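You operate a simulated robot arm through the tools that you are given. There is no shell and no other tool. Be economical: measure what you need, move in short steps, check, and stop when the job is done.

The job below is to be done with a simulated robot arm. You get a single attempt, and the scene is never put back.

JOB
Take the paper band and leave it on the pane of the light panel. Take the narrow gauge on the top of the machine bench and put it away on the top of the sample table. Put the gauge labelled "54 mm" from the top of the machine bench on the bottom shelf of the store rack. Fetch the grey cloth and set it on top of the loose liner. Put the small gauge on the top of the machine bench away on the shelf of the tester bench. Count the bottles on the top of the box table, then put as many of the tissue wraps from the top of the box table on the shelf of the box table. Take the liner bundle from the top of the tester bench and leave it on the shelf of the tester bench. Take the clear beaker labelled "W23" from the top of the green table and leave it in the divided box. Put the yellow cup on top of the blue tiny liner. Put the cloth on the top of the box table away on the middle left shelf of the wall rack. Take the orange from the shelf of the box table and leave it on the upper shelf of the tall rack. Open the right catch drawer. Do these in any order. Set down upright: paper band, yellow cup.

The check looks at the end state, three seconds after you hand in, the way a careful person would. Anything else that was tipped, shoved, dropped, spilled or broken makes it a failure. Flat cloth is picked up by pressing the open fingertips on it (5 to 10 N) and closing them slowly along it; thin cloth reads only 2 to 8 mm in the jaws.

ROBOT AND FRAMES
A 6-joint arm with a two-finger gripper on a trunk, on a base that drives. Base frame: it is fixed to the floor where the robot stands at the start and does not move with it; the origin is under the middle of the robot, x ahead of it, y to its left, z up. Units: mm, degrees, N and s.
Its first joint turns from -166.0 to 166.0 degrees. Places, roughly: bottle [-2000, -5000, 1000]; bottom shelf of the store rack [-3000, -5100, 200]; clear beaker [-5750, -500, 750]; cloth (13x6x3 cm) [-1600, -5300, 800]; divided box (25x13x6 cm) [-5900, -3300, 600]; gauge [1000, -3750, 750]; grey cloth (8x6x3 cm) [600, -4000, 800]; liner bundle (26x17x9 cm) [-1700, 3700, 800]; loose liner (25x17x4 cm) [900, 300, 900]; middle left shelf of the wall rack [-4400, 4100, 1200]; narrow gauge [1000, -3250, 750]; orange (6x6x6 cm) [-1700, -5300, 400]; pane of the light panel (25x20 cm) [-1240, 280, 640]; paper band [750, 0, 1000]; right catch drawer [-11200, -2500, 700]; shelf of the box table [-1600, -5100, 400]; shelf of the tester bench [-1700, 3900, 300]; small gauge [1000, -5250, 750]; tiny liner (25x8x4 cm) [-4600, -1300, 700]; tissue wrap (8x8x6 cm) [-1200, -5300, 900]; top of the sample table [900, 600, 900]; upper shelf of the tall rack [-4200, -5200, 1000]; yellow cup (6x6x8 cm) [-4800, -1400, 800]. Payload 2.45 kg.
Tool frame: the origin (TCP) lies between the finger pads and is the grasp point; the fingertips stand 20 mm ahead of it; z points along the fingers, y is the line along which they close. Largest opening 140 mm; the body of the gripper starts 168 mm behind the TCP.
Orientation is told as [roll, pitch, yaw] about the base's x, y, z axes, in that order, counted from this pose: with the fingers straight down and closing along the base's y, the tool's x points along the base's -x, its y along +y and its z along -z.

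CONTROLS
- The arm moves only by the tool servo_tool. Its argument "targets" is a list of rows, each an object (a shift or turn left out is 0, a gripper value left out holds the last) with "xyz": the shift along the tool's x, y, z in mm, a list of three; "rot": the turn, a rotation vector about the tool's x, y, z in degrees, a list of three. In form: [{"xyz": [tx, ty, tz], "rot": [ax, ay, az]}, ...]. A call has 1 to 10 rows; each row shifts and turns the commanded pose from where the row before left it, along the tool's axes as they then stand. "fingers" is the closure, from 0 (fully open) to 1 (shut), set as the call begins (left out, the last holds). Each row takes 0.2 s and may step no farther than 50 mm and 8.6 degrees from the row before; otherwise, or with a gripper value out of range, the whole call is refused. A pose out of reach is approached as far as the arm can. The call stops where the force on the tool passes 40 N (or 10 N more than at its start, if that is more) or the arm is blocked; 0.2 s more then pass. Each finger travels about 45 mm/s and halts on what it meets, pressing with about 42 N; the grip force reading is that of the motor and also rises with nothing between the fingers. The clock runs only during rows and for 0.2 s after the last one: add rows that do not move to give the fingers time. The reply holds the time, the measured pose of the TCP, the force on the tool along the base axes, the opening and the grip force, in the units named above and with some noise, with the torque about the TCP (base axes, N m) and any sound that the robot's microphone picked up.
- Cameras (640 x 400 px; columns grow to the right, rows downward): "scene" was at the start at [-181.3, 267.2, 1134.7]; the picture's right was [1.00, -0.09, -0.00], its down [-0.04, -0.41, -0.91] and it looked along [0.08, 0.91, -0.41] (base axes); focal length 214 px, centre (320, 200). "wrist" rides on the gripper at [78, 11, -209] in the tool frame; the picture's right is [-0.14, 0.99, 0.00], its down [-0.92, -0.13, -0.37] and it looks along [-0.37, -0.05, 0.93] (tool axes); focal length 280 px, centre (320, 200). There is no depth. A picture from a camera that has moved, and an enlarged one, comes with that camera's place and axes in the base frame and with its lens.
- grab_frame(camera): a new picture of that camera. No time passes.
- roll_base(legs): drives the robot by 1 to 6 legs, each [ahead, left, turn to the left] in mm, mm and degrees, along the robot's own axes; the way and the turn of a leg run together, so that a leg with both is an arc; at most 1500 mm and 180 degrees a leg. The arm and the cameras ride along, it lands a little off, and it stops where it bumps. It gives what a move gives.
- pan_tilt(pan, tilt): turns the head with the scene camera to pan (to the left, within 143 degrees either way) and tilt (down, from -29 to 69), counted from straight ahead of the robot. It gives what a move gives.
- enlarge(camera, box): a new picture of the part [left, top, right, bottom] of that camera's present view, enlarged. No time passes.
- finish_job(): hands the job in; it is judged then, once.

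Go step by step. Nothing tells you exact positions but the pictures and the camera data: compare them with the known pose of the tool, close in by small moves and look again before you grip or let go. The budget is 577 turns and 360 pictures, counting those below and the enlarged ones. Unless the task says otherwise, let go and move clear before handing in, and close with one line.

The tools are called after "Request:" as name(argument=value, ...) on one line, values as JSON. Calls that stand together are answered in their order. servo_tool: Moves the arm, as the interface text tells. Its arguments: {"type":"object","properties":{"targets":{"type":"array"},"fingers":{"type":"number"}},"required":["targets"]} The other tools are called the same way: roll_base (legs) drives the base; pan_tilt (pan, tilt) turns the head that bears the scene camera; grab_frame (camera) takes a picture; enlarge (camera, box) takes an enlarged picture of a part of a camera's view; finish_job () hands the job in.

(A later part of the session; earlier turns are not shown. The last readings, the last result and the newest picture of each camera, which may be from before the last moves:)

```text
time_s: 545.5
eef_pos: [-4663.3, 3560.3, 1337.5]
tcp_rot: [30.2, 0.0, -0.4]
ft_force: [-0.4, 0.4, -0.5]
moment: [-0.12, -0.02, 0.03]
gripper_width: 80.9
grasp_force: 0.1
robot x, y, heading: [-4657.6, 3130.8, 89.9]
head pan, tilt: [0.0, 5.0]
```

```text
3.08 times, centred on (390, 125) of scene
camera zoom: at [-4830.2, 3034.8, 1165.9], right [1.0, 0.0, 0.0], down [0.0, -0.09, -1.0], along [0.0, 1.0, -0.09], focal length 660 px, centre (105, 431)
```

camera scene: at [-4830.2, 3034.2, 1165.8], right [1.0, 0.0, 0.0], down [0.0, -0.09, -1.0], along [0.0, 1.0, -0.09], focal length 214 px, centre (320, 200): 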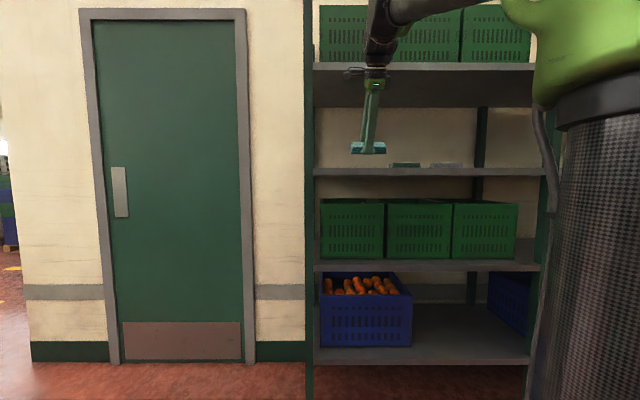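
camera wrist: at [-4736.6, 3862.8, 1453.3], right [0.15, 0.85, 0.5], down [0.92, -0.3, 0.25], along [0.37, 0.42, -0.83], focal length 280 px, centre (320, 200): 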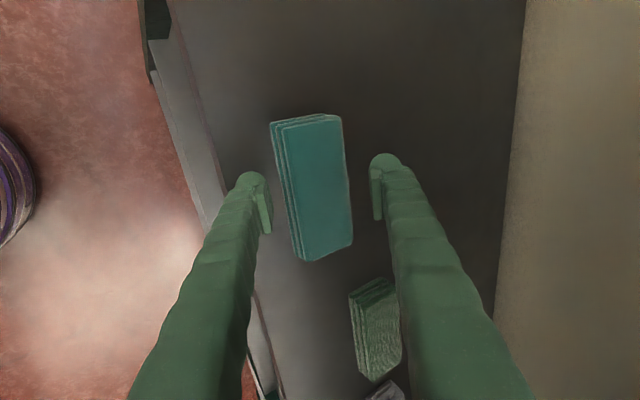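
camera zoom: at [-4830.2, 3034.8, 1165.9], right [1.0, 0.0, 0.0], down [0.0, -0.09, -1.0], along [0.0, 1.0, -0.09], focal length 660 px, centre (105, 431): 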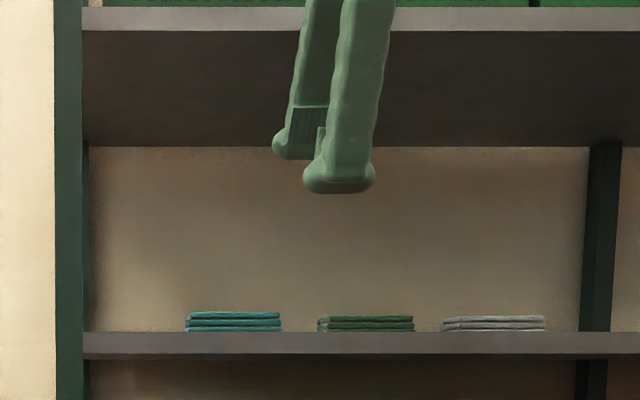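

Cloth done. I untilt and turn the tool back, then go to the tester bench.

Request:
servo_tool(targets=[{"rot": [7.5, 0, 0]}, {"rot": [7.5, 0, 0]}, {"rot": [7.5, 0, 0]}, {"rot": [7.5, 0, 0]}, {"rot": [0, 0, -8.5]}, {"rot": [0, 0, -8.5]}, {"rot": [0, 0, -8.5]}, {"rot": [0, 0, -8.5]}, {"rot": [0, 0, -8.5]}, {"rot": [0, 0, -8.5]}], fingers=0)

Request:
servo_tool(targets=[{"rot": [0, 0, -8.5]}, {"rot": [0, 0, -8.5]}, {"rot": [0, 0, -8.5]}, {"rot": [0, 0, -8.5]}, {"rot": [0, 0, -5.4]}, {"xyz": [0, 0, 40]}, {"xyz": [0, 0, 40]}, {"xyz": [0, 0, 40]}, {"xyz": [0, 0, 40]}, {"xyz": [0, 0, 0]}])

Request:
roll_base(legs=[[-80, -1400, 0], [0, -1400, 0]])

Request:
pan_tilt(pan=0, tilt=30)

Request:
grab_frame(camera="scene")

Request:
grab_frame(camera="wrist")

```text
time_s: 547.7
eef_pos: [-4661.6, 3561.1, 1337.5]
tcp_rot: [0.1, -0.2, 50.7]
ft_force: [-0.3, -0.3, -0.3]
moment: [0.0, -0.01, 0.0]
gripper_width: 139.9
grasp_force: 0.0
robot x, y, heading: [-4652.3, 3134.3, 89.8]
head pan, tilt: [0.0, 5.0]
```

```text
time_s: 549.9
eef_pos: [-4663.4, 3563.9, 1174.6]
tcp_rot: [0.0, -0.2, 89.9]
ft_force: [-0.4, -1.1, 1.1]
moment: [-0.04, -0.01, 0.01]
gripper_width: 140.0
grasp_force: 0.1
robot x, y, heading: [-4656.4, 3132.8, 89.7]
head pan, tilt: [0.0, 5.0]
```

```text
time_s: 563.3
eef_pos: [-1892.9, 3450.7, 1176.2]
tcp_rot: [0.0, -0.2, 89.4]
ft_force: [-0.3, 0.0, 0.8]
moment: [0.0, 0.03, -0.02]
gripper_width: 140.0
grasp_force: 0.0
robot x, y, heading: [-1888.0, 3017.5, 89.4]
head pan, tilt: [0.0, 5.0]
```

```text
time_s: 564.2
eef_pos: [-1893.5, 3451.3, 1175.9]
tcp_rot: [0.1, -0.2, 89.3]
ft_force: [-0.4, -0.2, 0.4]
moment: [0.01, 0.0, 0.0]
gripper_width: 140.3
grasp_force: 0.1
robot x, y, heading: [-1885.9, 3017.4, 89.2]
head pan, tilt: [0.0, 30.0]
```

```text
178 pictures are left
camera scene: at [-2065.1, 2921.9, 1125.5], right [1.0, -0.01, 0.0], down [-0.01, -0.5, -0.87], along [0.01, 0.87, -0.5], focal length 214 px, centre (320, 200)
```

scene: 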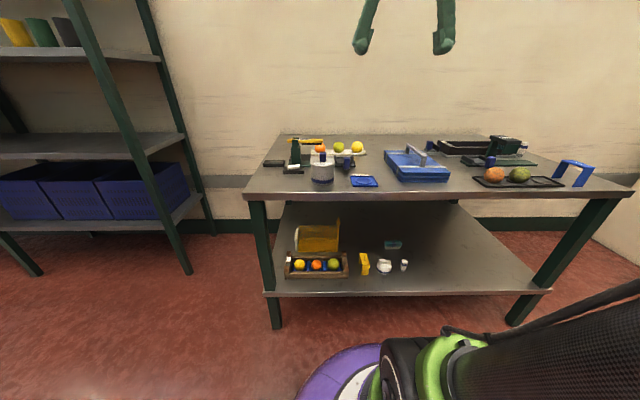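

```text
177 pictures are left
camera wrist: at [-1904.5, 3371.9, 1384.8], right [-0.99, 0.15, 0.0], down [0.14, 0.92, 0.37], along [0.05, 0.37, -0.93], focal length 280 px, centre (320, 200)
```

wrist: 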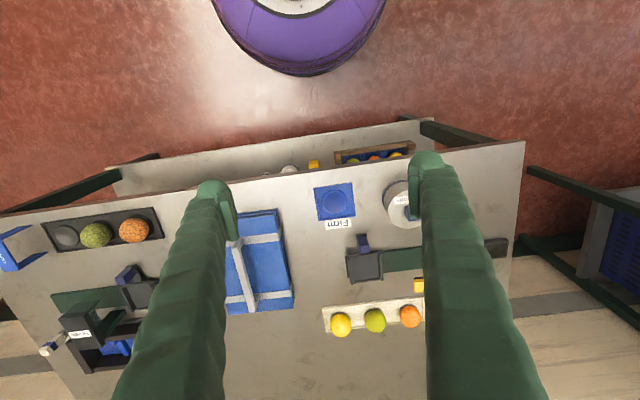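

The liner bundle is the blue strapped pack with a handle on top. I enlarge it.

Request:
enlarge(camera="scene", box=[340, 120, 500, 220])

Request:
enlarge(camera="scene", box=[260, 190, 560, 310])

```text
4.00 times, centred on (420, 170) of scene
camera zoom: at [-2065.1, 2921.9, 1125.5], right [1.0, -0.01, 0.0], down [-0.01, -0.5, -0.87], along [0.01, 0.87, -0.5], focal length 858 px, centre (-80, 320)
```

zoom: 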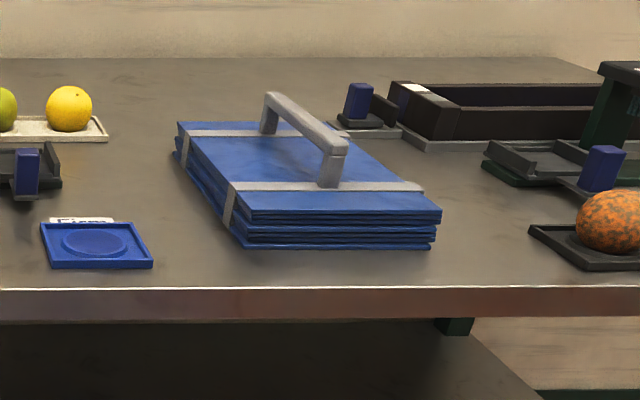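

```text
2.13 times, centred on (410, 250) of scene
camera zoom: at [-2065.1, 2921.9, 1125.5], right [1.0, -0.01, 0.0], down [-0.01, -0.5, -0.87], along [0.01, 0.87, -0.5], focal length 458 px, centre (128, 93)
```

zoom: 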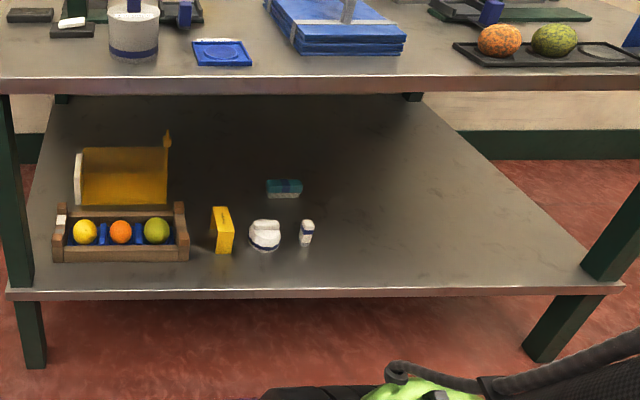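

The handle bar is at about (-1704, 3691, 885), running along y. I align the base and tilt the tool 40°.

Request:
roll_base(legs=[[-60, -185, 0.5]])

Request:
servo_tool(targets=[{"rot": [0, -8, 0]}, {"rot": [0, -8, 0]}, {"rot": [0, -8, 0]}, {"rot": [0, -8, 0]}, {"rot": [0, -8, 0]}, {"xyz": [0, 0, 0]}], fingers=0.4)

Request:
grab_frame(camera="wrist")

```text
time_s: 565.8
eef_pos: [-1716.0, 3390.6, 1175.9]
tcp_rot: [0.1, -0.1, 90.0]
ft_force: [0.0, -0.3, -1.1]
moment: [0.0, -0.01, 0.01]
gripper_width: 139.9
grasp_force: 0.0
robot x, y, heading: [-1708.2, 2956.1, 90.0]
head pan, tilt: [0.0, 30.0]
```

```text
time_s: 567.2
eef_pos: [-1715.1, 3388.8, 1175.0]
tcp_rot: [0.1, -40.3, 90.1]
ft_force: [0.0, 0.4, 0.1]
moment: [0.0, -0.04, -0.02]
gripper_width: 84.0
grasp_force: 0.1
robot x, y, heading: [-1706.3, 2962.4, 90.1]
head pan, tilt: [0.0, 30.0]
```

```text
174 pictures are left
camera wrist: at [-1726.2, 3194.7, 1285.1], right [-0.99, 0.1, 0.09], down [0.13, 0.46, 0.88], along [0.05, 0.88, -0.47], focal length 280 px, centre (320, 200)
```

wrist: 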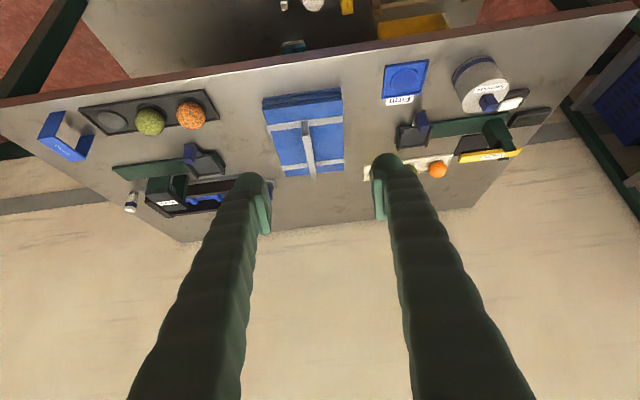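

Request:
servo_tool(targets=[{"xyz": [-6, -3.6, 42]}, {"xyz": [-6, -3.6, 42]}, {"xyz": [-6, -3.6, 42]}, {"xyz": [-6, -3.6, 42]}, {"xyz": [-6, -3.6, 42]}, {"xyz": [-6, -3.6, 42]}, {"xyz": [-6, -3.6, 42]}, {"xyz": [0, 0, 0]}])

Request:
grab_frame(camera="wrist")

Request:
enlarge(camera="scene", box=[260, 90, 460, 215])

```text
time_s: 569.0
eef_pos: [-1692.0, 3610.8, 980.0]
tcp_rot: [0.2, -40.2, 90.0]
ft_force: [-0.3, 0.6, 1.1]
moment: [0.02, 0.04, -0.03]
gripper_width: 83.6
grasp_force: 0.0
robot x, y, heading: [-1707.3, 2956.5, 90.2]
head pan, tilt: [0.0, 30.0]
```

```text
173 pictures are left
camera wrist: at [-1703.1, 3414.6, 1089.4], right [-0.99, 0.1, 0.09], down [0.13, 0.47, 0.88], along [0.05, 0.88, -0.47], focal length 280 px, centre (320, 200)
```

wrist: 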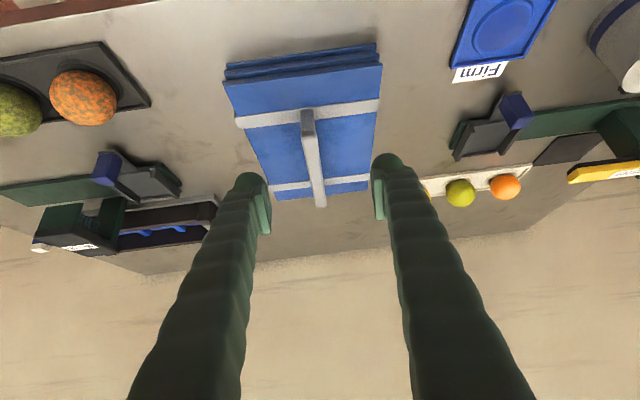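

```text
3.20 times, centred on (360, 152) of scene
camera zoom: at [-1881.5, 2858.6, 1125.4], right [1.0, 0.0, 0.0], down [0.0, -0.5, -0.87], along [0.0, 0.87, -0.5], focal length 686 px, centre (192, 352)
```

zoom: 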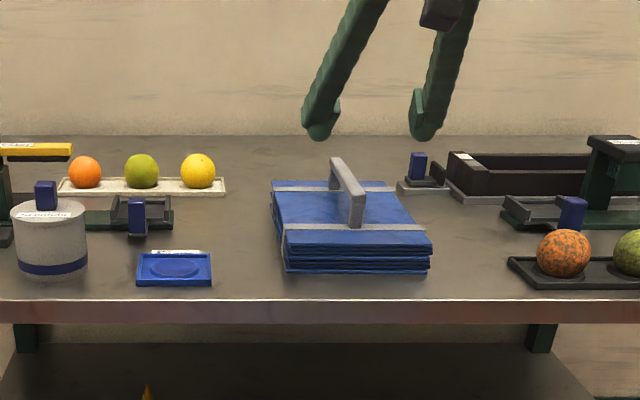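

Request:
servo_tool(targets=[{"xyz": [-7, -2, 44]}, {"xyz": [-7, -2, 44]}, {"xyz": [-5, -1, 40]}, {"xyz": [0, 0, 0]}], fingers=0.6)

Request:
grab_frame(camera="wrist")

Request:
enlarge(camera="scene", box=[310, 110, 430, 200])

```text
time_s: 570.0
eef_pos: [-1685.7, 3708.6, 891.1]
tcp_rot: [0.0, -40.2, 90.1]
ft_force: [1.0, -0.1, -0.6]
moment: [0.01, 0.04, -0.01]
gripper_width: 56.2
grasp_force: 0.1
robot x, y, heading: [-1705.0, 2957.6, 90.0]
head pan, tilt: [0.0, 30.0]
```

```text
171 pictures are left
camera wrist: at [-1696.4, 3513.4, 1001.7], right [-0.99, 0.1, 0.09], down [0.13, 0.47, 0.88], along [0.05, 0.88, -0.47], focal length 280 px, centre (320, 200)
```

wrist: 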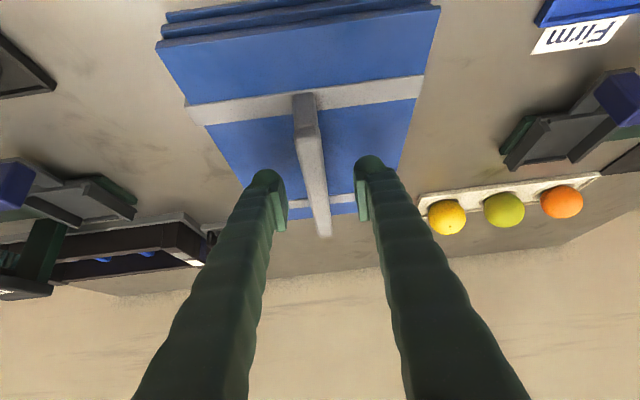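

```text
4.44 times, centred on (370, 155) of scene
camera zoom: at [-1881.5, 2858.7, 1125.4], right [1.0, 0.0, 0.0], down [0.0, -0.5, -0.87], along [0.0, 0.87, -0.5], focal length 953 px, centre (98, 400)
```

zoom: 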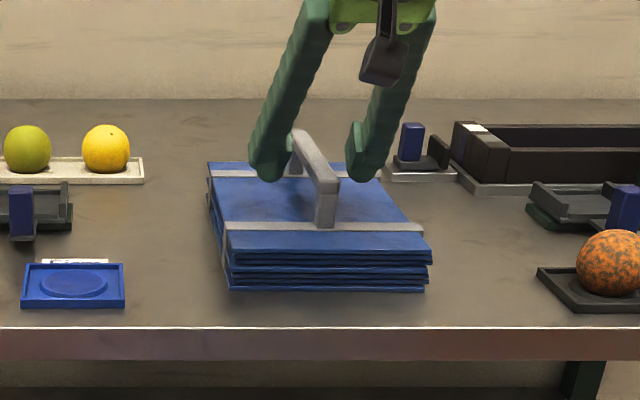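

Request:
servo_tool(targets=[{"xyz": [3.9, -1, 4.6]}, {"xyz": [0, 0, 0]}])

Request:
servo_tool(targets=[{"xyz": [0, 0, 0]}, {"xyz": [0, 0, 0]}, {"xyz": [0, 0, 0]}, {"xyz": [0, 0, 0]}], fingers=0.95)

Request:
grab_frame(camera="wrist")

```text
time_s: 570.6
eef_pos: [-1684.4, 3711.2, 885.3]
tcp_rot: [0.1, -40.1, 90.0]
ft_force: [0.2, 0.0, 0.6]
moment: [-0.02, 0.01, -0.01]
gripper_width: 56.0
grasp_force: 0.0
robot x, y, heading: [-1705.9, 2959.8, 89.8]
head pan, tilt: [0.0, 30.0]
```

```text
time_s: 571.6
eef_pos: [-1685.7, 3708.9, 886.6]
tcp_rot: [0.1, -40.2, 90.0]
ft_force: [0.6, 0.3, -0.1]
moment: [0.02, 0.23, -0.24]
gripper_width: 17.3
grasp_force: 38.7
robot x, y, heading: [-1705.4, 2956.8, 89.9]
head pan, tilt: [0.0, 30.0]
```

```text
169 pictures are left
camera wrist: at [-1696.1, 3513.8, 995.9], right [-0.99, 0.1, 0.09], down [0.13, 0.47, 0.88], along [0.05, 0.88, -0.47], focal length 280 px, centre (320, 200)
```

wrist: 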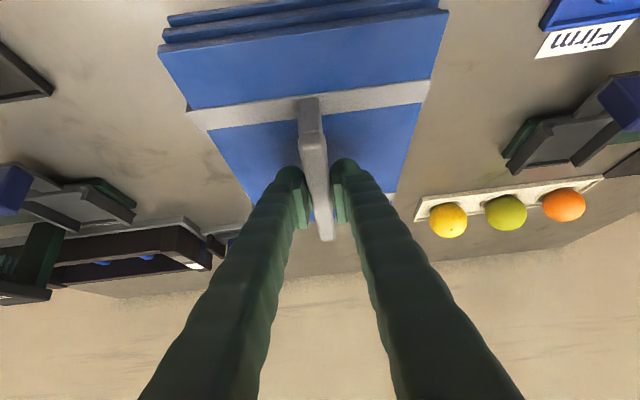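

Handle gripped (17 mm). I lift slightly and check for sagging.

Request:
servo_tool(targets=[{"xyz": [-6.4, 0, -7.7]}, {"xyz": [-19, 0, -23]}, {"xyz": [-19, 0, -23]}, {"xyz": [0, 0, 0]}], fingers=1.0)

Request:
grab_frame(camera="wrist")

Request:
enlarge(camera="scene", box=[290, 90, 450, 210])

```text
time_s: 572.6
eef_pos: [-1684.2, 3709.9, 955.1]
tcp_rot: [0.1, -40.2, 90.0]
ft_force: [-0.6, 0.1, -5.6]
moment: [-0.1, 0.01, -0.04]
gripper_width: 16.9
grasp_force: 41.6
robot x, y, heading: [-1709.7, 2958.1, 90.1]
head pan, tilt: [0.0, 30.0]
```

```text
168 pictures are left
camera wrist: at [-1695.6, 3513.0, 1064.2], right [-0.99, 0.1, 0.09], down [0.13, 0.47, 0.88], along [0.05, 0.88, -0.47], focal length 280 px, centre (320, 200)
```

wrist: 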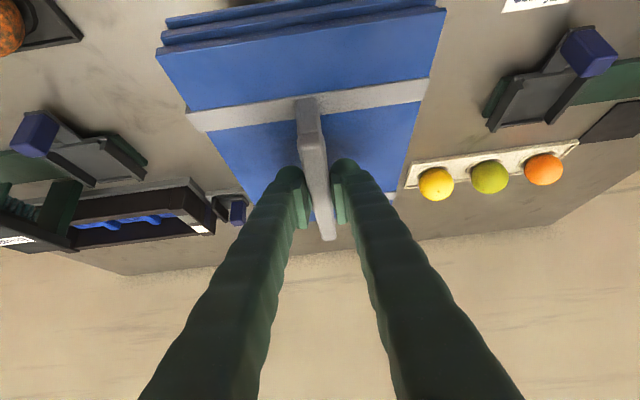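

```text
3.33 times, centred on (370, 150) of scene
camera zoom: at [-1881.5, 2858.9, 1125.4], right [1.0, 0.0, 0.0], down [0.0, -0.5, -0.87], along [0.0, 0.87, -0.5], focal length 715 px, centre (153, 367)
```

zoom: 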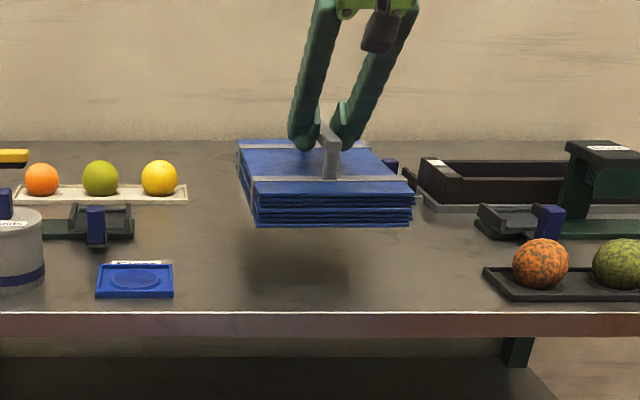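

It hangs level. I back away, shift right and lower toward the tester-bench shelf (free area around x ≈ -1390).

Request:
roll_base(legs=[[-395, 0, 0], [0, -305, 0]])

Request:
servo_tool(targets=[{"xyz": [-38, 0, 32]}, {"xyz": [-15, 0, 13]}, {"xyz": [30, 0, 36]}, {"xyz": [30, 0, 36]}, {"xyz": [30, 0, 36]}, {"xyz": [30, 0, 36]}, {"xyz": [30, 0, 36]}, {"xyz": [30, 0, 36]}, {"xyz": [30, 0, 36]}, {"xyz": [30, 0, 36]}])

Request:
grab_frame(camera="scene")

Request:
grab_frame(camera="wrist")

```text
time_s: 576.7
eef_pos: [-1379.2, 3319.9, 953.7]
tcp_rot: [0.1, -40.2, 90.5]
ft_force: [-0.1, 0.5, -5.1]
moment: [-0.17, 0.04, 0.03]
gripper_width: 16.7
grasp_force: 41.3
robot x, y, heading: [-1395.1, 2568.3, 90.5]
head pan, tilt: [0.0, 30.0]
```

```text
time_s: 578.9
eef_pos: [-1378.3, 3391.9, 579.6]
tcp_rot: [0.1, -40.1, 90.6]
ft_force: [-0.1, 0.0, -6.0]
moment: [-0.27, -0.03, 0.02]
gripper_width: 16.8
grasp_force: 41.6
robot x, y, heading: [-1394.7, 2566.6, 90.8]
head pan, tilt: [0.0, 30.0]
```

```text
166 pictures are left
camera scene: at [-1568.1, 2468.2, 1125.4], right [1.0, 0.01, 0.0], down [0.0, -0.5, -0.87], along [-0.01, 0.87, -0.5], focal length 214 px, centre (320, 200)
```

scene: 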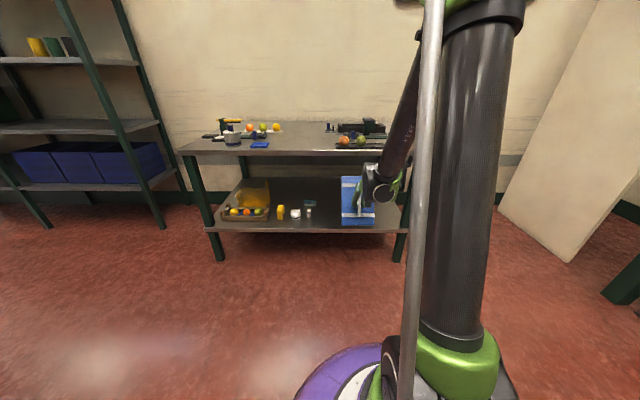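

```text
165 pictures are left
camera wrist: at [-1388.0, 3196.4, 689.5], right [-0.99, 0.1, 0.09], down [0.12, 0.47, 0.88], along [0.04, 0.88, -0.47], focal length 280 px, centre (320, 200)
```

wrist: 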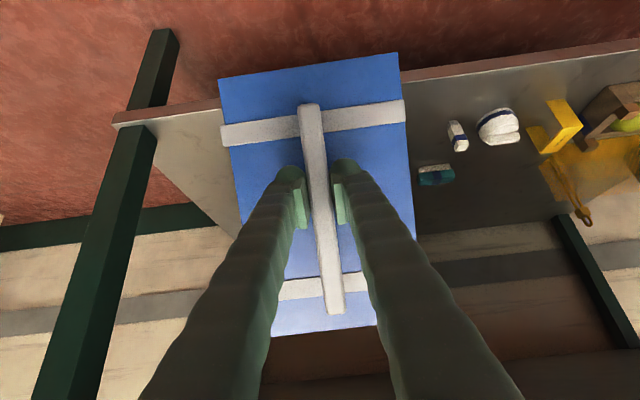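

The pack has pitched about 20° (near side low) in the grip; that will level when set down. I lower to insertion height and check.

Request:
servo_tool(targets=[{"xyz": [25, 0, 30]}, {"xyz": [25, 0, 30]}, {"xyz": [22, 0, 26]}, {"xyz": [0, 0, 0]}])

Request:
grab_frame(camera="wrist")

Request:
enlarge(camera="scene", box=[170, 110, 430, 260])

```text
time_s: 579.9
eef_pos: [-1381.4, 3392.7, 466.2]
tcp_rot: [0.2, -40.2, 90.4]
ft_force: [0.4, -0.3, -5.5]
moment: [-0.34, 0.0, 0.01]
gripper_width: 17.0
grasp_force: 42.3
robot x, y, heading: [-1392.0, 2565.3, 90.6]
head pan, tilt: [0.0, 30.0]
```

```text
164 pictures are left
camera wrist: at [-1389.9, 3196.9, 577.6], right [-0.99, 0.1, 0.09], down [0.12, 0.47, 0.88], along [0.04, 0.88, -0.47], focal length 280 px, centre (320, 200)
```

wrist: 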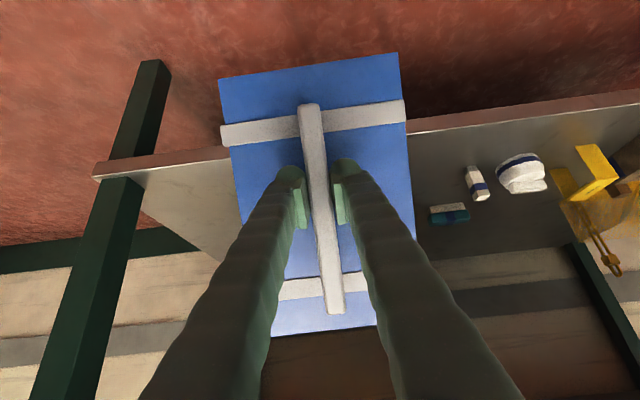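

```text
2.46 times, centred on (300, 185) of scene
camera zoom: at [-1568.1, 2468.3, 1125.5], right [1.0, 0.01, 0.0], down [0.0, -0.5, -0.87], along [-0.01, 0.87, -0.5], focal length 528 px, centre (369, 237)
```

zoom: 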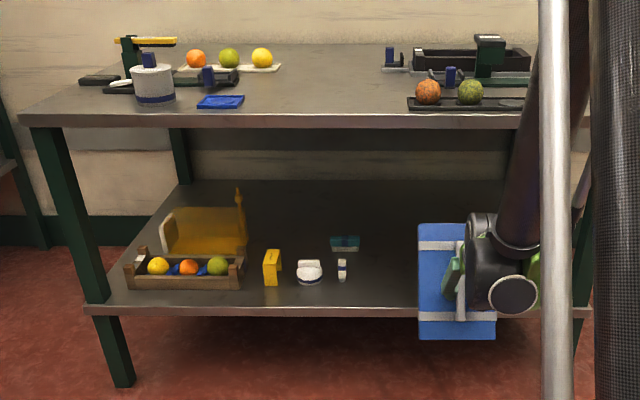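

The pack is pitched about 40° with its near edge low (its far edge probably caught the table edge). I insert it, and will flatten it by touching the near edge on the shelf and following an arc.

Request:
servo_tool(targets=[{"xyz": [-34.5, 0, 29]}, {"xyz": [-34.5, 0, 29]}, {"xyz": [-34.5, 0, 29]}, {"xyz": [-34.5, 0, 29]}, {"xyz": [-24, 0, 20]}, {"xyz": [0, 0, 0]}])

Request:
grab_frame(camera="wrist")

Request:
enlarge(camera="scene", box=[270, 130, 430, 250])

```text
time_s: 581.3
eef_pos: [-1382.9, 3605.7, 470.0]
tcp_rot: [0.1, -40.3, 90.6]
ft_force: [0.2, -1.0, -5.5]
moment: [-0.28, -0.02, 0.0]
gripper_width: 16.9
grasp_force: 41.5
robot x, y, heading: [-1393.7, 2566.3, 90.7]
head pan, tilt: [0.0, 30.0]
```

```text
162 pictures are left
camera wrist: at [-1392.2, 3409.7, 579.1], right [-0.99, 0.1, 0.09], down [0.12, 0.47, 0.88], along [0.04, 0.88, -0.47], focal length 280 px, centre (320, 200)
```

wrist: 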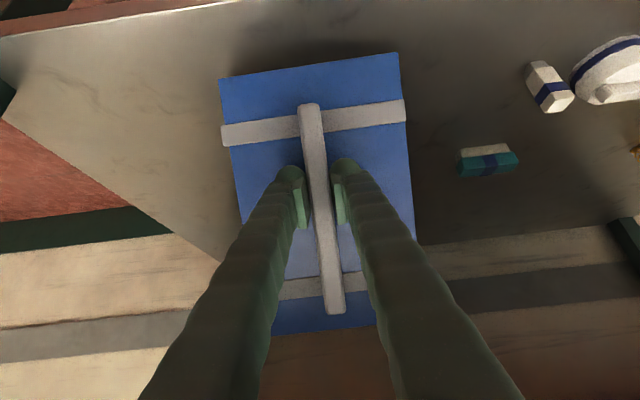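

```text
3.33 times, centred on (350, 190) of scene
camera zoom: at [-1568.1, 2468.4, 1125.5], right [1.0, 0.01, 0.0], down [0.0, -0.5, -0.87], along [-0.01, 0.87, -0.5], focal length 715 px, centre (220, 233)
```

zoom: 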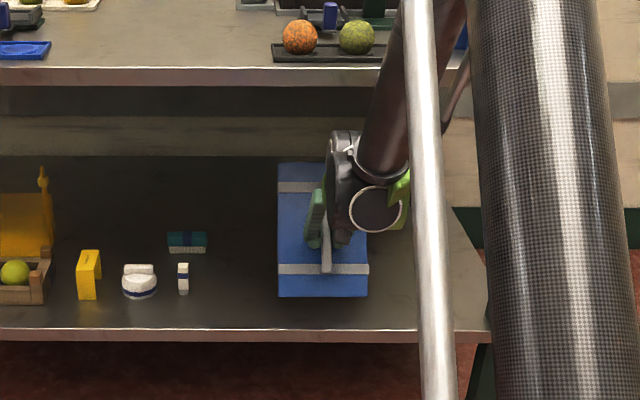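

Request:
servo_tool(targets=[{"xyz": [5, 0, 6]}, {"xyz": [3, 0, 3.5]}, {"xyz": [3, 0, 3.5]}, {"xyz": [0, 0, 0]}])

Request:
servo_tool(targets=[{"xyz": [3, 0, 3.5]}, {"xyz": [3, 0, 3.5]}, {"xyz": [0, 0, 0]}])

```text
time_s: 582.3
eef_pos: [-1384.2, 3605.0, 449.3]
tcp_rot: [0.1, -40.1, 90.6]
ft_force: [-0.4, 0.0, -5.2]
moment: [-0.3, 0.01, 0.01]
gripper_width: 16.6
grasp_force: 42.0
robot x, y, heading: [-1395.1, 2568.0, 90.4]
head pan, tilt: [0.0, 30.0]
```

```text
time_s: 583.1
eef_pos: [-1381.8, 3603.8, 442.2]
tcp_rot: [0.1, -40.3, 90.6]
ft_force: [0.9, 0.3, -1.2]
moment: [-0.21, 0.15, -0.06]
gripper_width: 16.7
grasp_force: 42.4
robot x, y, heading: [-1396.2, 2570.5, 90.6]
head pan, tilt: [0.0, 30.0]
```

Contact began at z 442. I follow the flattening arc in steps.

Request:
servo_tool(targets=[{"xyz": [-6.3, 0, 11.9]}, {"xyz": [-6.4, 0, 11.8]}, {"xyz": [0, 0, 0]}])

Request:
grab_frame(camera="wrist")

```text
time_s: 583.9
eef_pos: [-1383.7, 3628.9, 431.7]
tcp_rot: [0.1, -40.3, 90.6]
ft_force: [1.7, 2.3, 25.1]
moment: [-0.55, 0.0, 0.0]
gripper_width: 17.0
grasp_force: 42.4
robot x, y, heading: [-1395.1, 2572.1, 90.5]
head pan, tilt: [0.0, 30.0]
```

```text
160 pictures are left
camera wrist: at [-1391.8, 3432.7, 542.2], right [-0.99, 0.1, 0.09], down [0.12, 0.47, 0.88], along [0.04, 0.88, -0.47], focal length 280 px, centre (320, 200)
```

wrist: 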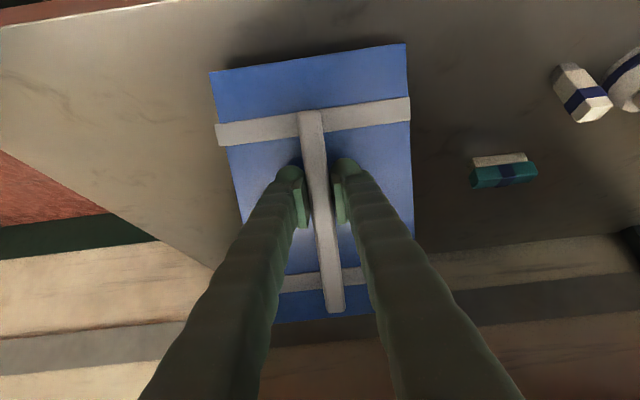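

Request:
servo_tool(targets=[{"xyz": [-4.3, 0, 12.7]}, {"xyz": [-4.3, 0, 12.7]}, {"xyz": [0, 0, 0]}])

Request:
servo_tool(targets=[{"xyz": [-1.8, 0, 13.3]}, {"xyz": [-1.8, 0, 13.3]}, {"xyz": [0, 0, 0]}])

Request:
grab_frame(camera="wrist")

```text
time_s: 584.7
eef_pos: [-1383.2, 3651.6, 417.1]
tcp_rot: [0.2, -40.3, 90.5]
ft_force: [2.1, 2.0, 6.6]
moment: [-0.53, -0.03, -0.05]
gripper_width: 13.4
grasp_force: 40.1
robot x, y, heading: [-1394.6, 2567.6, 90.4]
head pan, tilt: [0.0, 30.0]
```

```text
time_s: 585.5
eef_pos: [-1382.4, 3671.5, 399.2]
tcp_rot: [0.0, -40.3, 90.5]
ft_force: [-2.6, 4.8, 8.8]
moment: [-0.72, 0.01, -0.09]
gripper_width: 13.2
grasp_force: 39.2
robot x, y, heading: [-1396.7, 2570.9, 90.8]
head pan, tilt: [0.0, 30.0]
```

```text
159 pictures are left
camera wrist: at [-1391.7, 3475.6, 509.4], right [-0.99, 0.1, 0.09], down [0.12, 0.47, 0.88], along [0.04, 0.88, -0.47], focal length 280 px, centre (320, 200)
```

wrist: 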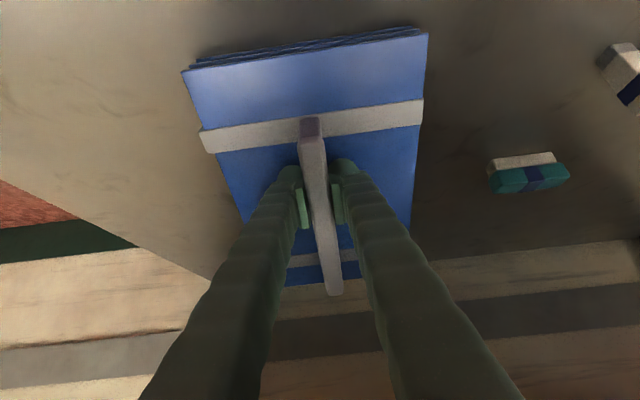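

It is flattening. I continue.

Request:
servo_tool(targets=[{"xyz": [0.2, 0, 9]}, {"xyz": [0.2, 0, 9]}, {"xyz": [0, 0, 0]}])

Request:
grab_frame(camera="wrist")

Request:
enlarge(camera="scene", box=[270, 130, 430, 250])

```text
time_s: 586.3
eef_pos: [-1382.3, 3683.1, 385.3]
tcp_rot: [0.2, -40.2, 90.4]
ft_force: [2.0, 5.9, 14.2]
moment: [-1.17, -0.05, 0.03]
gripper_width: 12.9
grasp_force: 39.8
robot x, y, heading: [-1397.2, 2570.8, 90.6]
head pan, tilt: [0.0, 30.0]
```

```text
158 pictures are left
camera wrist: at [-1391.6, 3486.8, 495.7], right [-0.99, 0.1, 0.09], down [0.12, 0.47, 0.88], along [0.04, 0.88, -0.47], focal length 280 px, centre (320, 200)
```

wrist: 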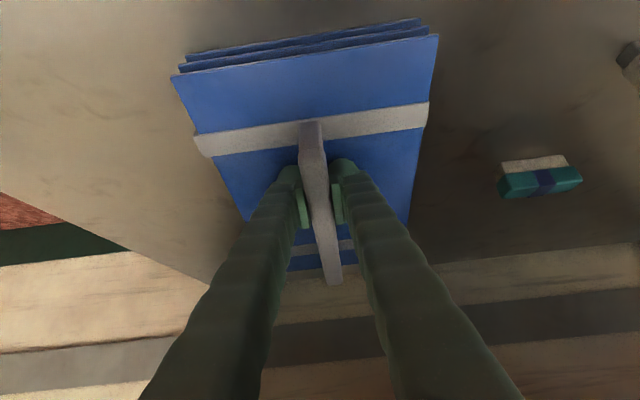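

```text
3.33 times, centred on (350, 190) of scene
camera zoom: at [-1568.1, 2467.8, 1125.4], right [1.0, 0.01, 0.0], down [0.0, -0.5, -0.87], along [-0.01, 0.87, -0.5], focal length 715 px, centre (220, 233)
```

zoom: 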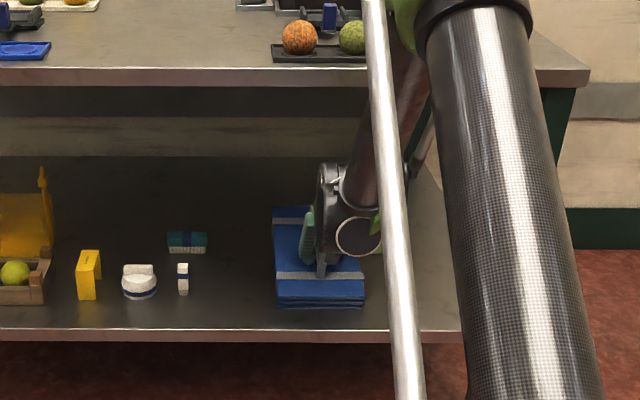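

Request:
servo_tool(targets=[{"xyz": [2, 0, 5]}, {"xyz": [2, 0, 5]}, {"xyz": [0, 0, 0]}])

Request:
grab_frame(camera="wrist")

```text
time_s: 587.1
eef_pos: [-1383.4, 3685.2, 374.6]
tcp_rot: [0.1, -40.2, 90.4]
ft_force: [1.2, 5.1, 8.3]
moment: [-1.07, -0.05, 0.08]
gripper_width: 13.6
grasp_force: 39.6
robot x, y, heading: [-1394.4, 2568.1, 90.7]
head pan, tilt: [0.0, 30.0]
```

```text
156 pictures are left
camera wrist: at [-1392.8, 3489.7, 485.2], right [-0.99, 0.1, 0.09], down [0.12, 0.47, 0.88], along [0.04, 0.88, -0.47], focal length 280 px, centre (320, 200)
```

wrist: 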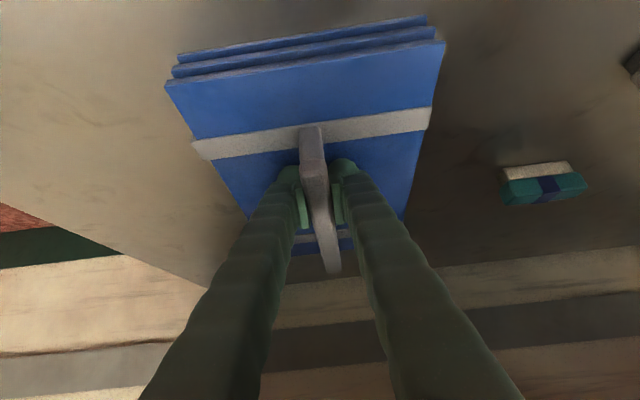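

Almost flat now. I release.

Request:
servo_tool(targets=[{"xyz": [0, 0, 0]}, {"xyz": [0, 0, 0]}, {"xyz": [0, 0, 0]}], fingers=0.7)

Request:
grab_frame(camera="wrist")

Request:
servo_tool(targets=[{"xyz": [0, 0, -30]}, {"xyz": [0, 0, -45]}, {"xyz": [25, 0, -38]}, {"xyz": [25, 0, -38]}, {"xyz": [25, 0, -38]}, {"xyz": [25, 0, -38]}, {"xyz": [0, 0, 0]}])

Request:
grab_frame(camera="wrist")

```text
time_s: 587.9
eef_pos: [-1383.1, 3685.6, 374.7]
tcp_rot: [0.1, -40.2, 90.6]
ft_force: [-0.4, 0.1, -0.3]
moment: [-0.01, -0.03, 0.06]
gripper_width: 42.0
grasp_force: 0.1
robot x, y, heading: [-1394.6, 2569.5, 90.4]
head pan, tilt: [0.0, 30.0]
```

```text
155 pictures are left
camera wrist: at [-1392.8, 3489.7, 485.1], right [-0.99, 0.1, 0.09], down [0.12, 0.47, 0.88], along [0.04, 0.88, -0.47], focal length 280 px, centre (320, 200)
```

wrist: 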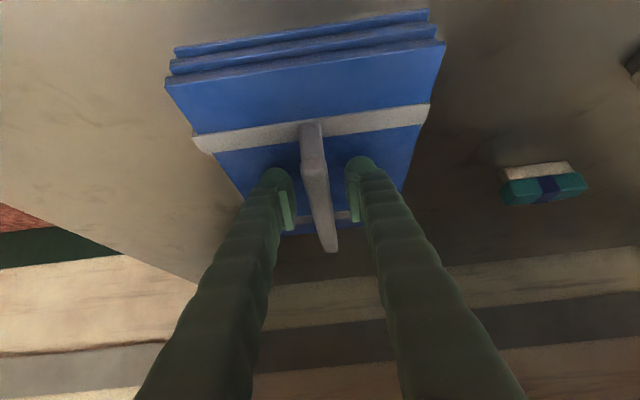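

```text
time_s: 589.5
eef_pos: [-1380.7, 3463.0, 484.2]
tcp_rot: [0.2, -40.2, 90.6]
ft_force: [-0.3, -0.9, -0.1]
moment: [0.01, 0.02, 0.0]
gripper_width: 42.2
grasp_force: 0.0
robot x, y, heading: [-1391.2, 2569.5, 90.7]
head pan, tilt: [0.0, 30.0]
```

```text
154 pictures are left
camera wrist: at [-1389.2, 3267.9, 594.5], right [-0.99, 0.1, 0.09], down [0.12, 0.47, 0.88], along [0.04, 0.88, -0.47], focal length 280 px, centre (320, 200)
```

wrist: 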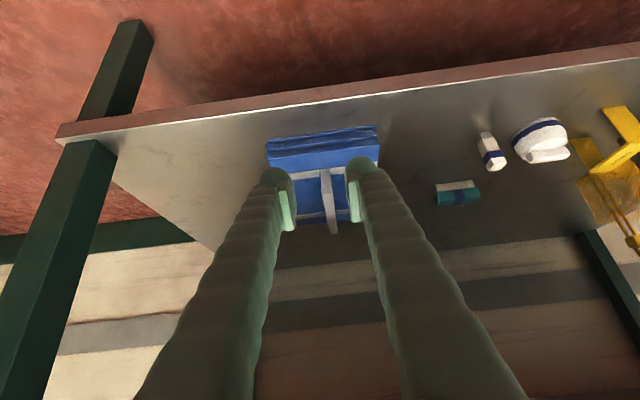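

The bundle rests on the shelf. Next the small gauge: I retract, untilt, and drive back south to the machine bench.

Request:
servo_tool(targets=[{"xyz": [-3.3, 0, -43]}, {"xyz": [-3.3, 0, -43]}, {"xyz": [-3.3, 0, -43]}, {"xyz": [-3.3, 0, -43]}, {"xyz": [-3.3, 0, -43]}, {"xyz": [-3.3, 0, -43]}, {"xyz": [-3.3, 0, -43]}, {"xyz": [-3.3, 0, -43]}, {"xyz": [-3.3, 0, -43]}, {"xyz": [-3.3, 0, -43]}])

Request:
servo_tool(targets=[{"xyz": [-28, 0, -34], "rot": [0, 8, 0]}, {"xyz": [-24, 0, -38], "rot": [0, 8, 0]}, {"xyz": [-18, 0, -40], "rot": [0, 8, 0]}, {"xyz": [-10, 0, -44], "rot": [0, 8, 0]}, {"xyz": [0, 0, -45], "rot": [0, 8, 0]}, {"xyz": [0, 0, -45]}, {"xyz": [0, 0, -45]}, {"xyz": [30, 0, 0]}, {"xyz": [40, 0, 0]}, {"xyz": [40, 0, 0]}], fingers=0.15)

Request:
roll_base(legs=[[0, 600, -0.6], [-1500, 0, 0], [-1500, 0, 0], [-1500, 0, 0], [-1500, 0, 0]])

```text
time_s: 591.7
eef_pos: [-1378.2, 3211.8, 833.9]
tcp_rot: [0.1, -40.1, 90.5]
ft_force: [0.8, 0.0, -0.7]
moment: [-0.03, -0.02, -0.01]
gripper_width: 41.9
grasp_force: 0.1
robot x, y, heading: [-1395.1, 2568.0, 90.7]
head pan, tilt: [0.0, 30.0]
```

```text
time_s: 593.9
eef_pos: [-1377.9, 3092.1, 1145.1]
tcp_rot: [0.2, -0.1, 90.5]
ft_force: [1.1, 0.3, -1.1]
moment: [-0.09, 0.0, 0.02]
gripper_width: 118.9
grasp_force: 0.1
robot x, y, heading: [-1392.1, 2570.8, 90.7]
head pan, tilt: [0.0, 30.0]
```

```text
time_s: 625.5
eef_pos: [-1906.3, -2923.4, 1145.7]
tcp_rot: [0.2, -0.2, 92.1]
ft_force: [-0.6, 0.2, -0.7]
moment: [-0.03, 0.0, 0.02]
gripper_width: 119.1
grasp_force: 0.2
robot x, y, heading: [-1906.9, -3447.1, 92.0]
head pan, tilt: [0.0, 30.0]
```

Request:
roll_base(legs=[[0, 0, -92], [900, 0, 0], [880, 0, 0], [0, -1100, 0]])

Request:
grab_frame(camera="scene")

```text
time_s: 643.6
eef_pos: [353.5, -4620.8, 1145.5]
tcp_rot: [0.1, -0.2, -1.9]
ft_force: [-0.6, 0.5, 0.3]
moment: [-0.03, -0.05, -0.02]
gripper_width: 119.1
grasp_force: 0.1
robot x, y, heading: [-166.6, -4582.8, -1.6]
head pan, tilt: [0.0, 30.0]
```

```text
153 pictures are left
camera scene: at [-261.6, -4401.9, 1125.4], right [-0.03, -1.0, 0.0], down [-0.5, 0.02, -0.87], along [0.87, -0.03, -0.5], focal length 214 px, centre (320, 200)
```

scene: 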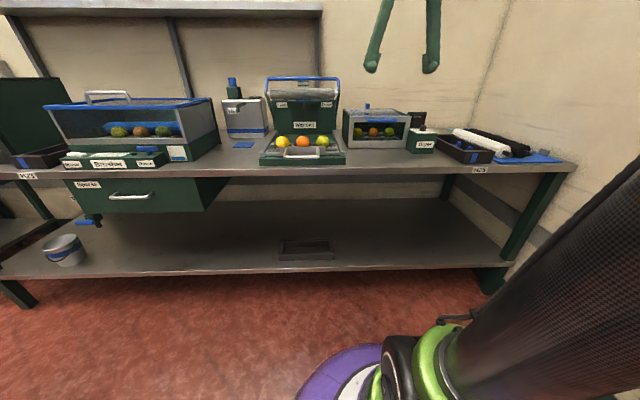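

Request:
roll_base(legs=[[0, -420, 1.7], [330, 0, 0]])

Request:
servo_tool(targets=[{"xyz": [-40, -25, 0]}, {"xyz": [-40, -25, 0]}, {"xyz": [-40, -25, 0]}, {"xyz": [-40, -25, 0]}, {"xyz": [0, 0, 0]}])

Request:
grab_frame(camera="wrist")

```text
time_s: 648.0
eef_pos: [690.9, -5032.2, 1146.4]
tcp_rot: [0.1, -0.3, -0.8]
ft_force: [0.1, 0.1, 0.0]
moment: [0.02, 0.01, 0.01]
gripper_width: 119.1
grasp_force: 0.0
robot x, y, heading: [170.8, -5002.3, -0.6]
head pan, tilt: [0.0, 30.0]
```

```text
time_s: 649.2
eef_pos: [851.3, -5134.0, 1145.2]
tcp_rot: [0.0, -0.2, -0.6]
ft_force: [0.5, -0.5, 0.9]
moment: [-0.01, -0.01, -0.01]
gripper_width: 119.1
grasp_force: 0.1
robot x, y, heading: [168.8, -5001.9, -0.8]
head pan, tilt: [0.0, 30.0]
```

```text
152 pictures are left
camera wrist: at [773.1, -5123.8, 1354.8], right [0.15, 0.99, 0.0], down [0.92, -0.14, 0.37], along [0.37, -0.05, -0.93], focal length 280 px, centre (320, 200)
```

wrist: 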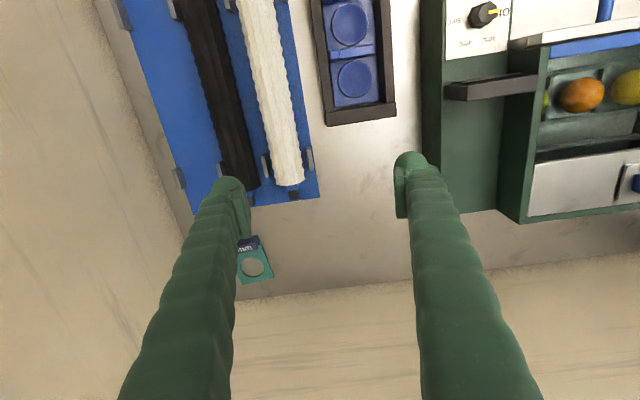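

Request:
roll_base(legs=[[20, -90, 0.7]])

Request:
servo_tool(targets=[{"xyz": [-40, -20, 0]}, {"xyz": [-40, -20, 0]}, {"xyz": [-40, -20, 0]}, {"xyz": [-40, -20, 0]}, {"xyz": [-22, -15, 0]}, {"xyz": [0, 0, 45]}, {"xyz": [0, 0, 45]}, {"xyz": [0, 0, 45]}, {"xyz": [0, 0, 0]}])

Request:
grab_frame(camera="wrist")

```text
time_s: 650.3
eef_pos: [873.4, -5216.9, 1144.5]
tcp_rot: [0.1, -0.1, 0.1]
ft_force: [-0.3, 0.6, -0.4]
moment: [0.01, -0.01, -0.01]
gripper_width: 118.9
grasp_force: 0.1
robot x, y, heading: [191.2, -5093.6, 0.0]
head pan, tilt: [0.0, 30.0]
```

```text
time_s: 652.3
eef_pos: [1054.2, -5312.2, 1008.2]
tcp_rot: [0.2, -0.2, 0.0]
ft_force: [-0.1, 0.1, 0.1]
moment: [-0.01, 0.02, 0.0]
gripper_width: 119.0
grasp_force: 0.1
robot x, y, heading: [188.2, -5092.1, 0.1]
head pan, tilt: [0.0, 30.0]
```

```text
151 pictures are left
camera wrist: at [975.0, -5302.5, 1217.3], right [0.14, 0.99, 0.0], down [0.92, -0.13, 0.37], along [0.37, -0.05, -0.93], focal length 280 px, centre (320, 200)
```

wrist: 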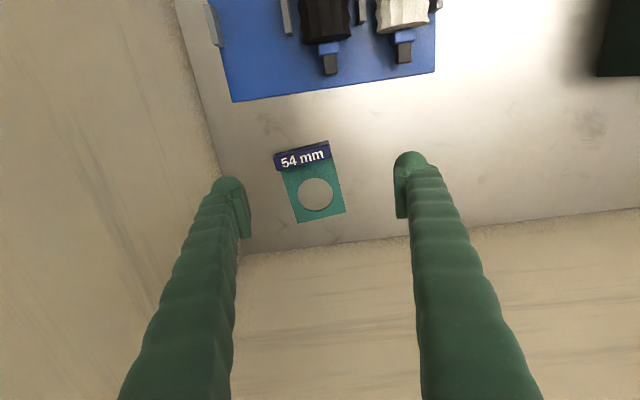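

Request:
servo_tool(targets=[{"xyz": [-4, -26, 0]}, {"xyz": [0, 0, 45]}, {"xyz": [0, 0, 45]}, {"xyz": [0, 0, 30]}, {"xyz": [0, 0, 0]}], fingers=0.25)

Request:
grab_frame(camera="wrist")

```text
time_s: 653.5
eef_pos: [1059.6, -5336.9, 888.1]
tcp_rot: [0.1, -0.1, 0.0]
ft_force: [0.5, 0.3, 0.2]
moment: [-0.03, -0.01, 0.01]
gripper_width: 104.9
grasp_force: 0.1
robot x, y, heading: [190.6, -5092.6, 0.0]
head pan, tilt: [0.0, 30.0]
```

```text
150 pictures are left
camera wrist: at [979.6, -5327.8, 1098.1], right [0.14, 0.99, 0.0], down [0.92, -0.13, 0.37], along [0.37, -0.05, -0.93], focal length 280 px, centre (320, 200)
```

wrist: 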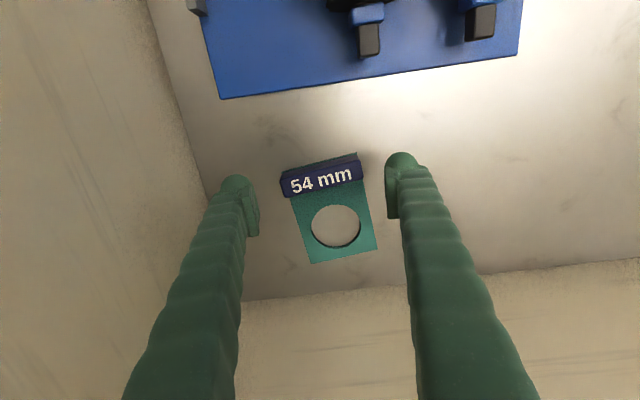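

I align the yaw, tilt 30° (so it can be set flat on the shelf later), and descend.

Request:
servo_tool(targets=[{"xyz": [2, 0, 0], "rot": [0, 0, -5]}, {"rot": [0, -7.5, 0]}, {"rot": [0, -7.5, 0]}, {"rot": [0, -7.5, 0]}, {"rot": [0, -7.5, 0]}, {"xyz": [11, 0, 19]}, {"xyz": [0, 0, 0]}])

Request:
grab_frame(camera="wrist")

```text
time_s: 655.1
eef_pos: [1057.6, -5337.2, 868.8]
tcp_rot: [0.0, -30.2, 4.9]
ft_force: [-0.4, 0.2, 0.6]
moment: [-0.03, 0.01, 0.0]
gripper_width: 105.0
grasp_force: 0.1
robot x, y, heading: [189.2, -5096.5, -0.3]
head pan, tilt: [0.0, 30.0]
```

```text
149 pictures are left
camera wrist: at [884.4, -5341.7, 1010.5], right [0.03, 1.0, 0.07], down [0.62, -0.08, 0.78], along [0.79, 0.02, -0.62], focal length 280 px, centre (320, 200)
```

wrist: 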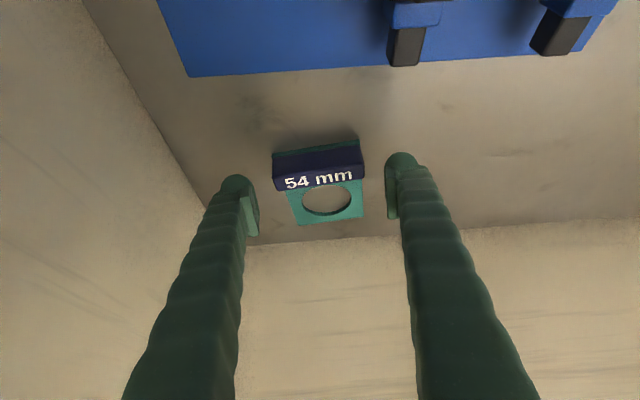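

Request:
servo_tool(targets=[{"xyz": [4.3, 1, 12.5]}, {"xyz": [4, 0, 12]}, {"xyz": [0, 0, 0]}])

Request:
servo_tool(targets=[{"xyz": [0, 0, 0]}, {"xyz": [0, 0, 0]}, {"xyz": [0, 0, 0]}, {"xyz": [0, 0, 0]}], fingers=0.65)

Request:
servo_tool(targets=[{"xyz": [-10, 0, -17.5]}, {"xyz": [-20, 0, -35]}, {"xyz": [0, 0, 0]}])

Request:
grab_frame(camera="wrist")

```text
time_s: 655.9
eef_pos: [1063.0, -5334.0, 842.8]
tcp_rot: [0.1, -30.1, 4.8]
ft_force: [0.2, -0.2, -0.9]
moment: [0.01, -0.01, 0.02]
gripper_width: 105.2
grasp_force: 0.0
robot x, y, heading: [190.5, -5092.7, -0.1]
head pan, tilt: [0.0, 30.0]
```

```text
time_s: 656.9
eef_pos: [1062.8, -5334.8, 842.7]
tcp_rot: [0.0, -30.3, 5.0]
ft_force: [-0.6, 0.2, -0.1]
moment: [0.03, -0.03, -0.05]
gripper_width: 77.9
grasp_force: 41.9
robot x, y, heading: [192.8, -5092.3, -0.0]
head pan, tilt: [0.0, 30.0]
```

```text
time_s: 657.7
eef_pos: [1061.7, -5335.1, 903.3]
tcp_rot: [0.0, -30.2, 4.9]
ft_force: [-0.2, -0.5, -0.4]
moment: [-0.01, 0.01, 0.01]
gripper_width: 78.1
grasp_force: 41.9
robot x, y, heading: [192.0, -5095.2, -0.0]
head pan, tilt: [0.0, 30.0]
```

```text
148 pictures are left
camera wrist: at [888.7, -5339.8, 1046.2], right [0.03, 1.0, 0.07], down [0.62, -0.08, 0.78], along [0.78, 0.02, -0.62], focal length 280 px, centre (320, 200)
```

wrist: 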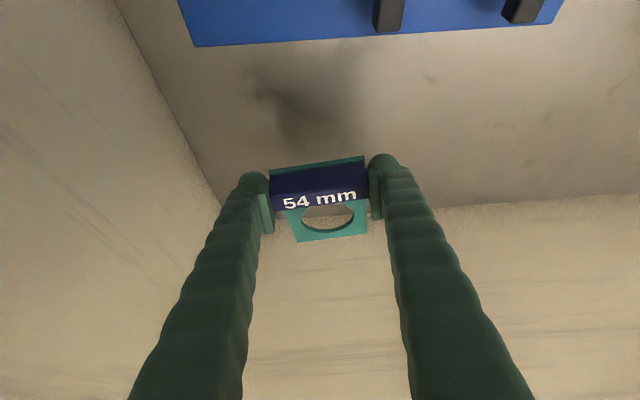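

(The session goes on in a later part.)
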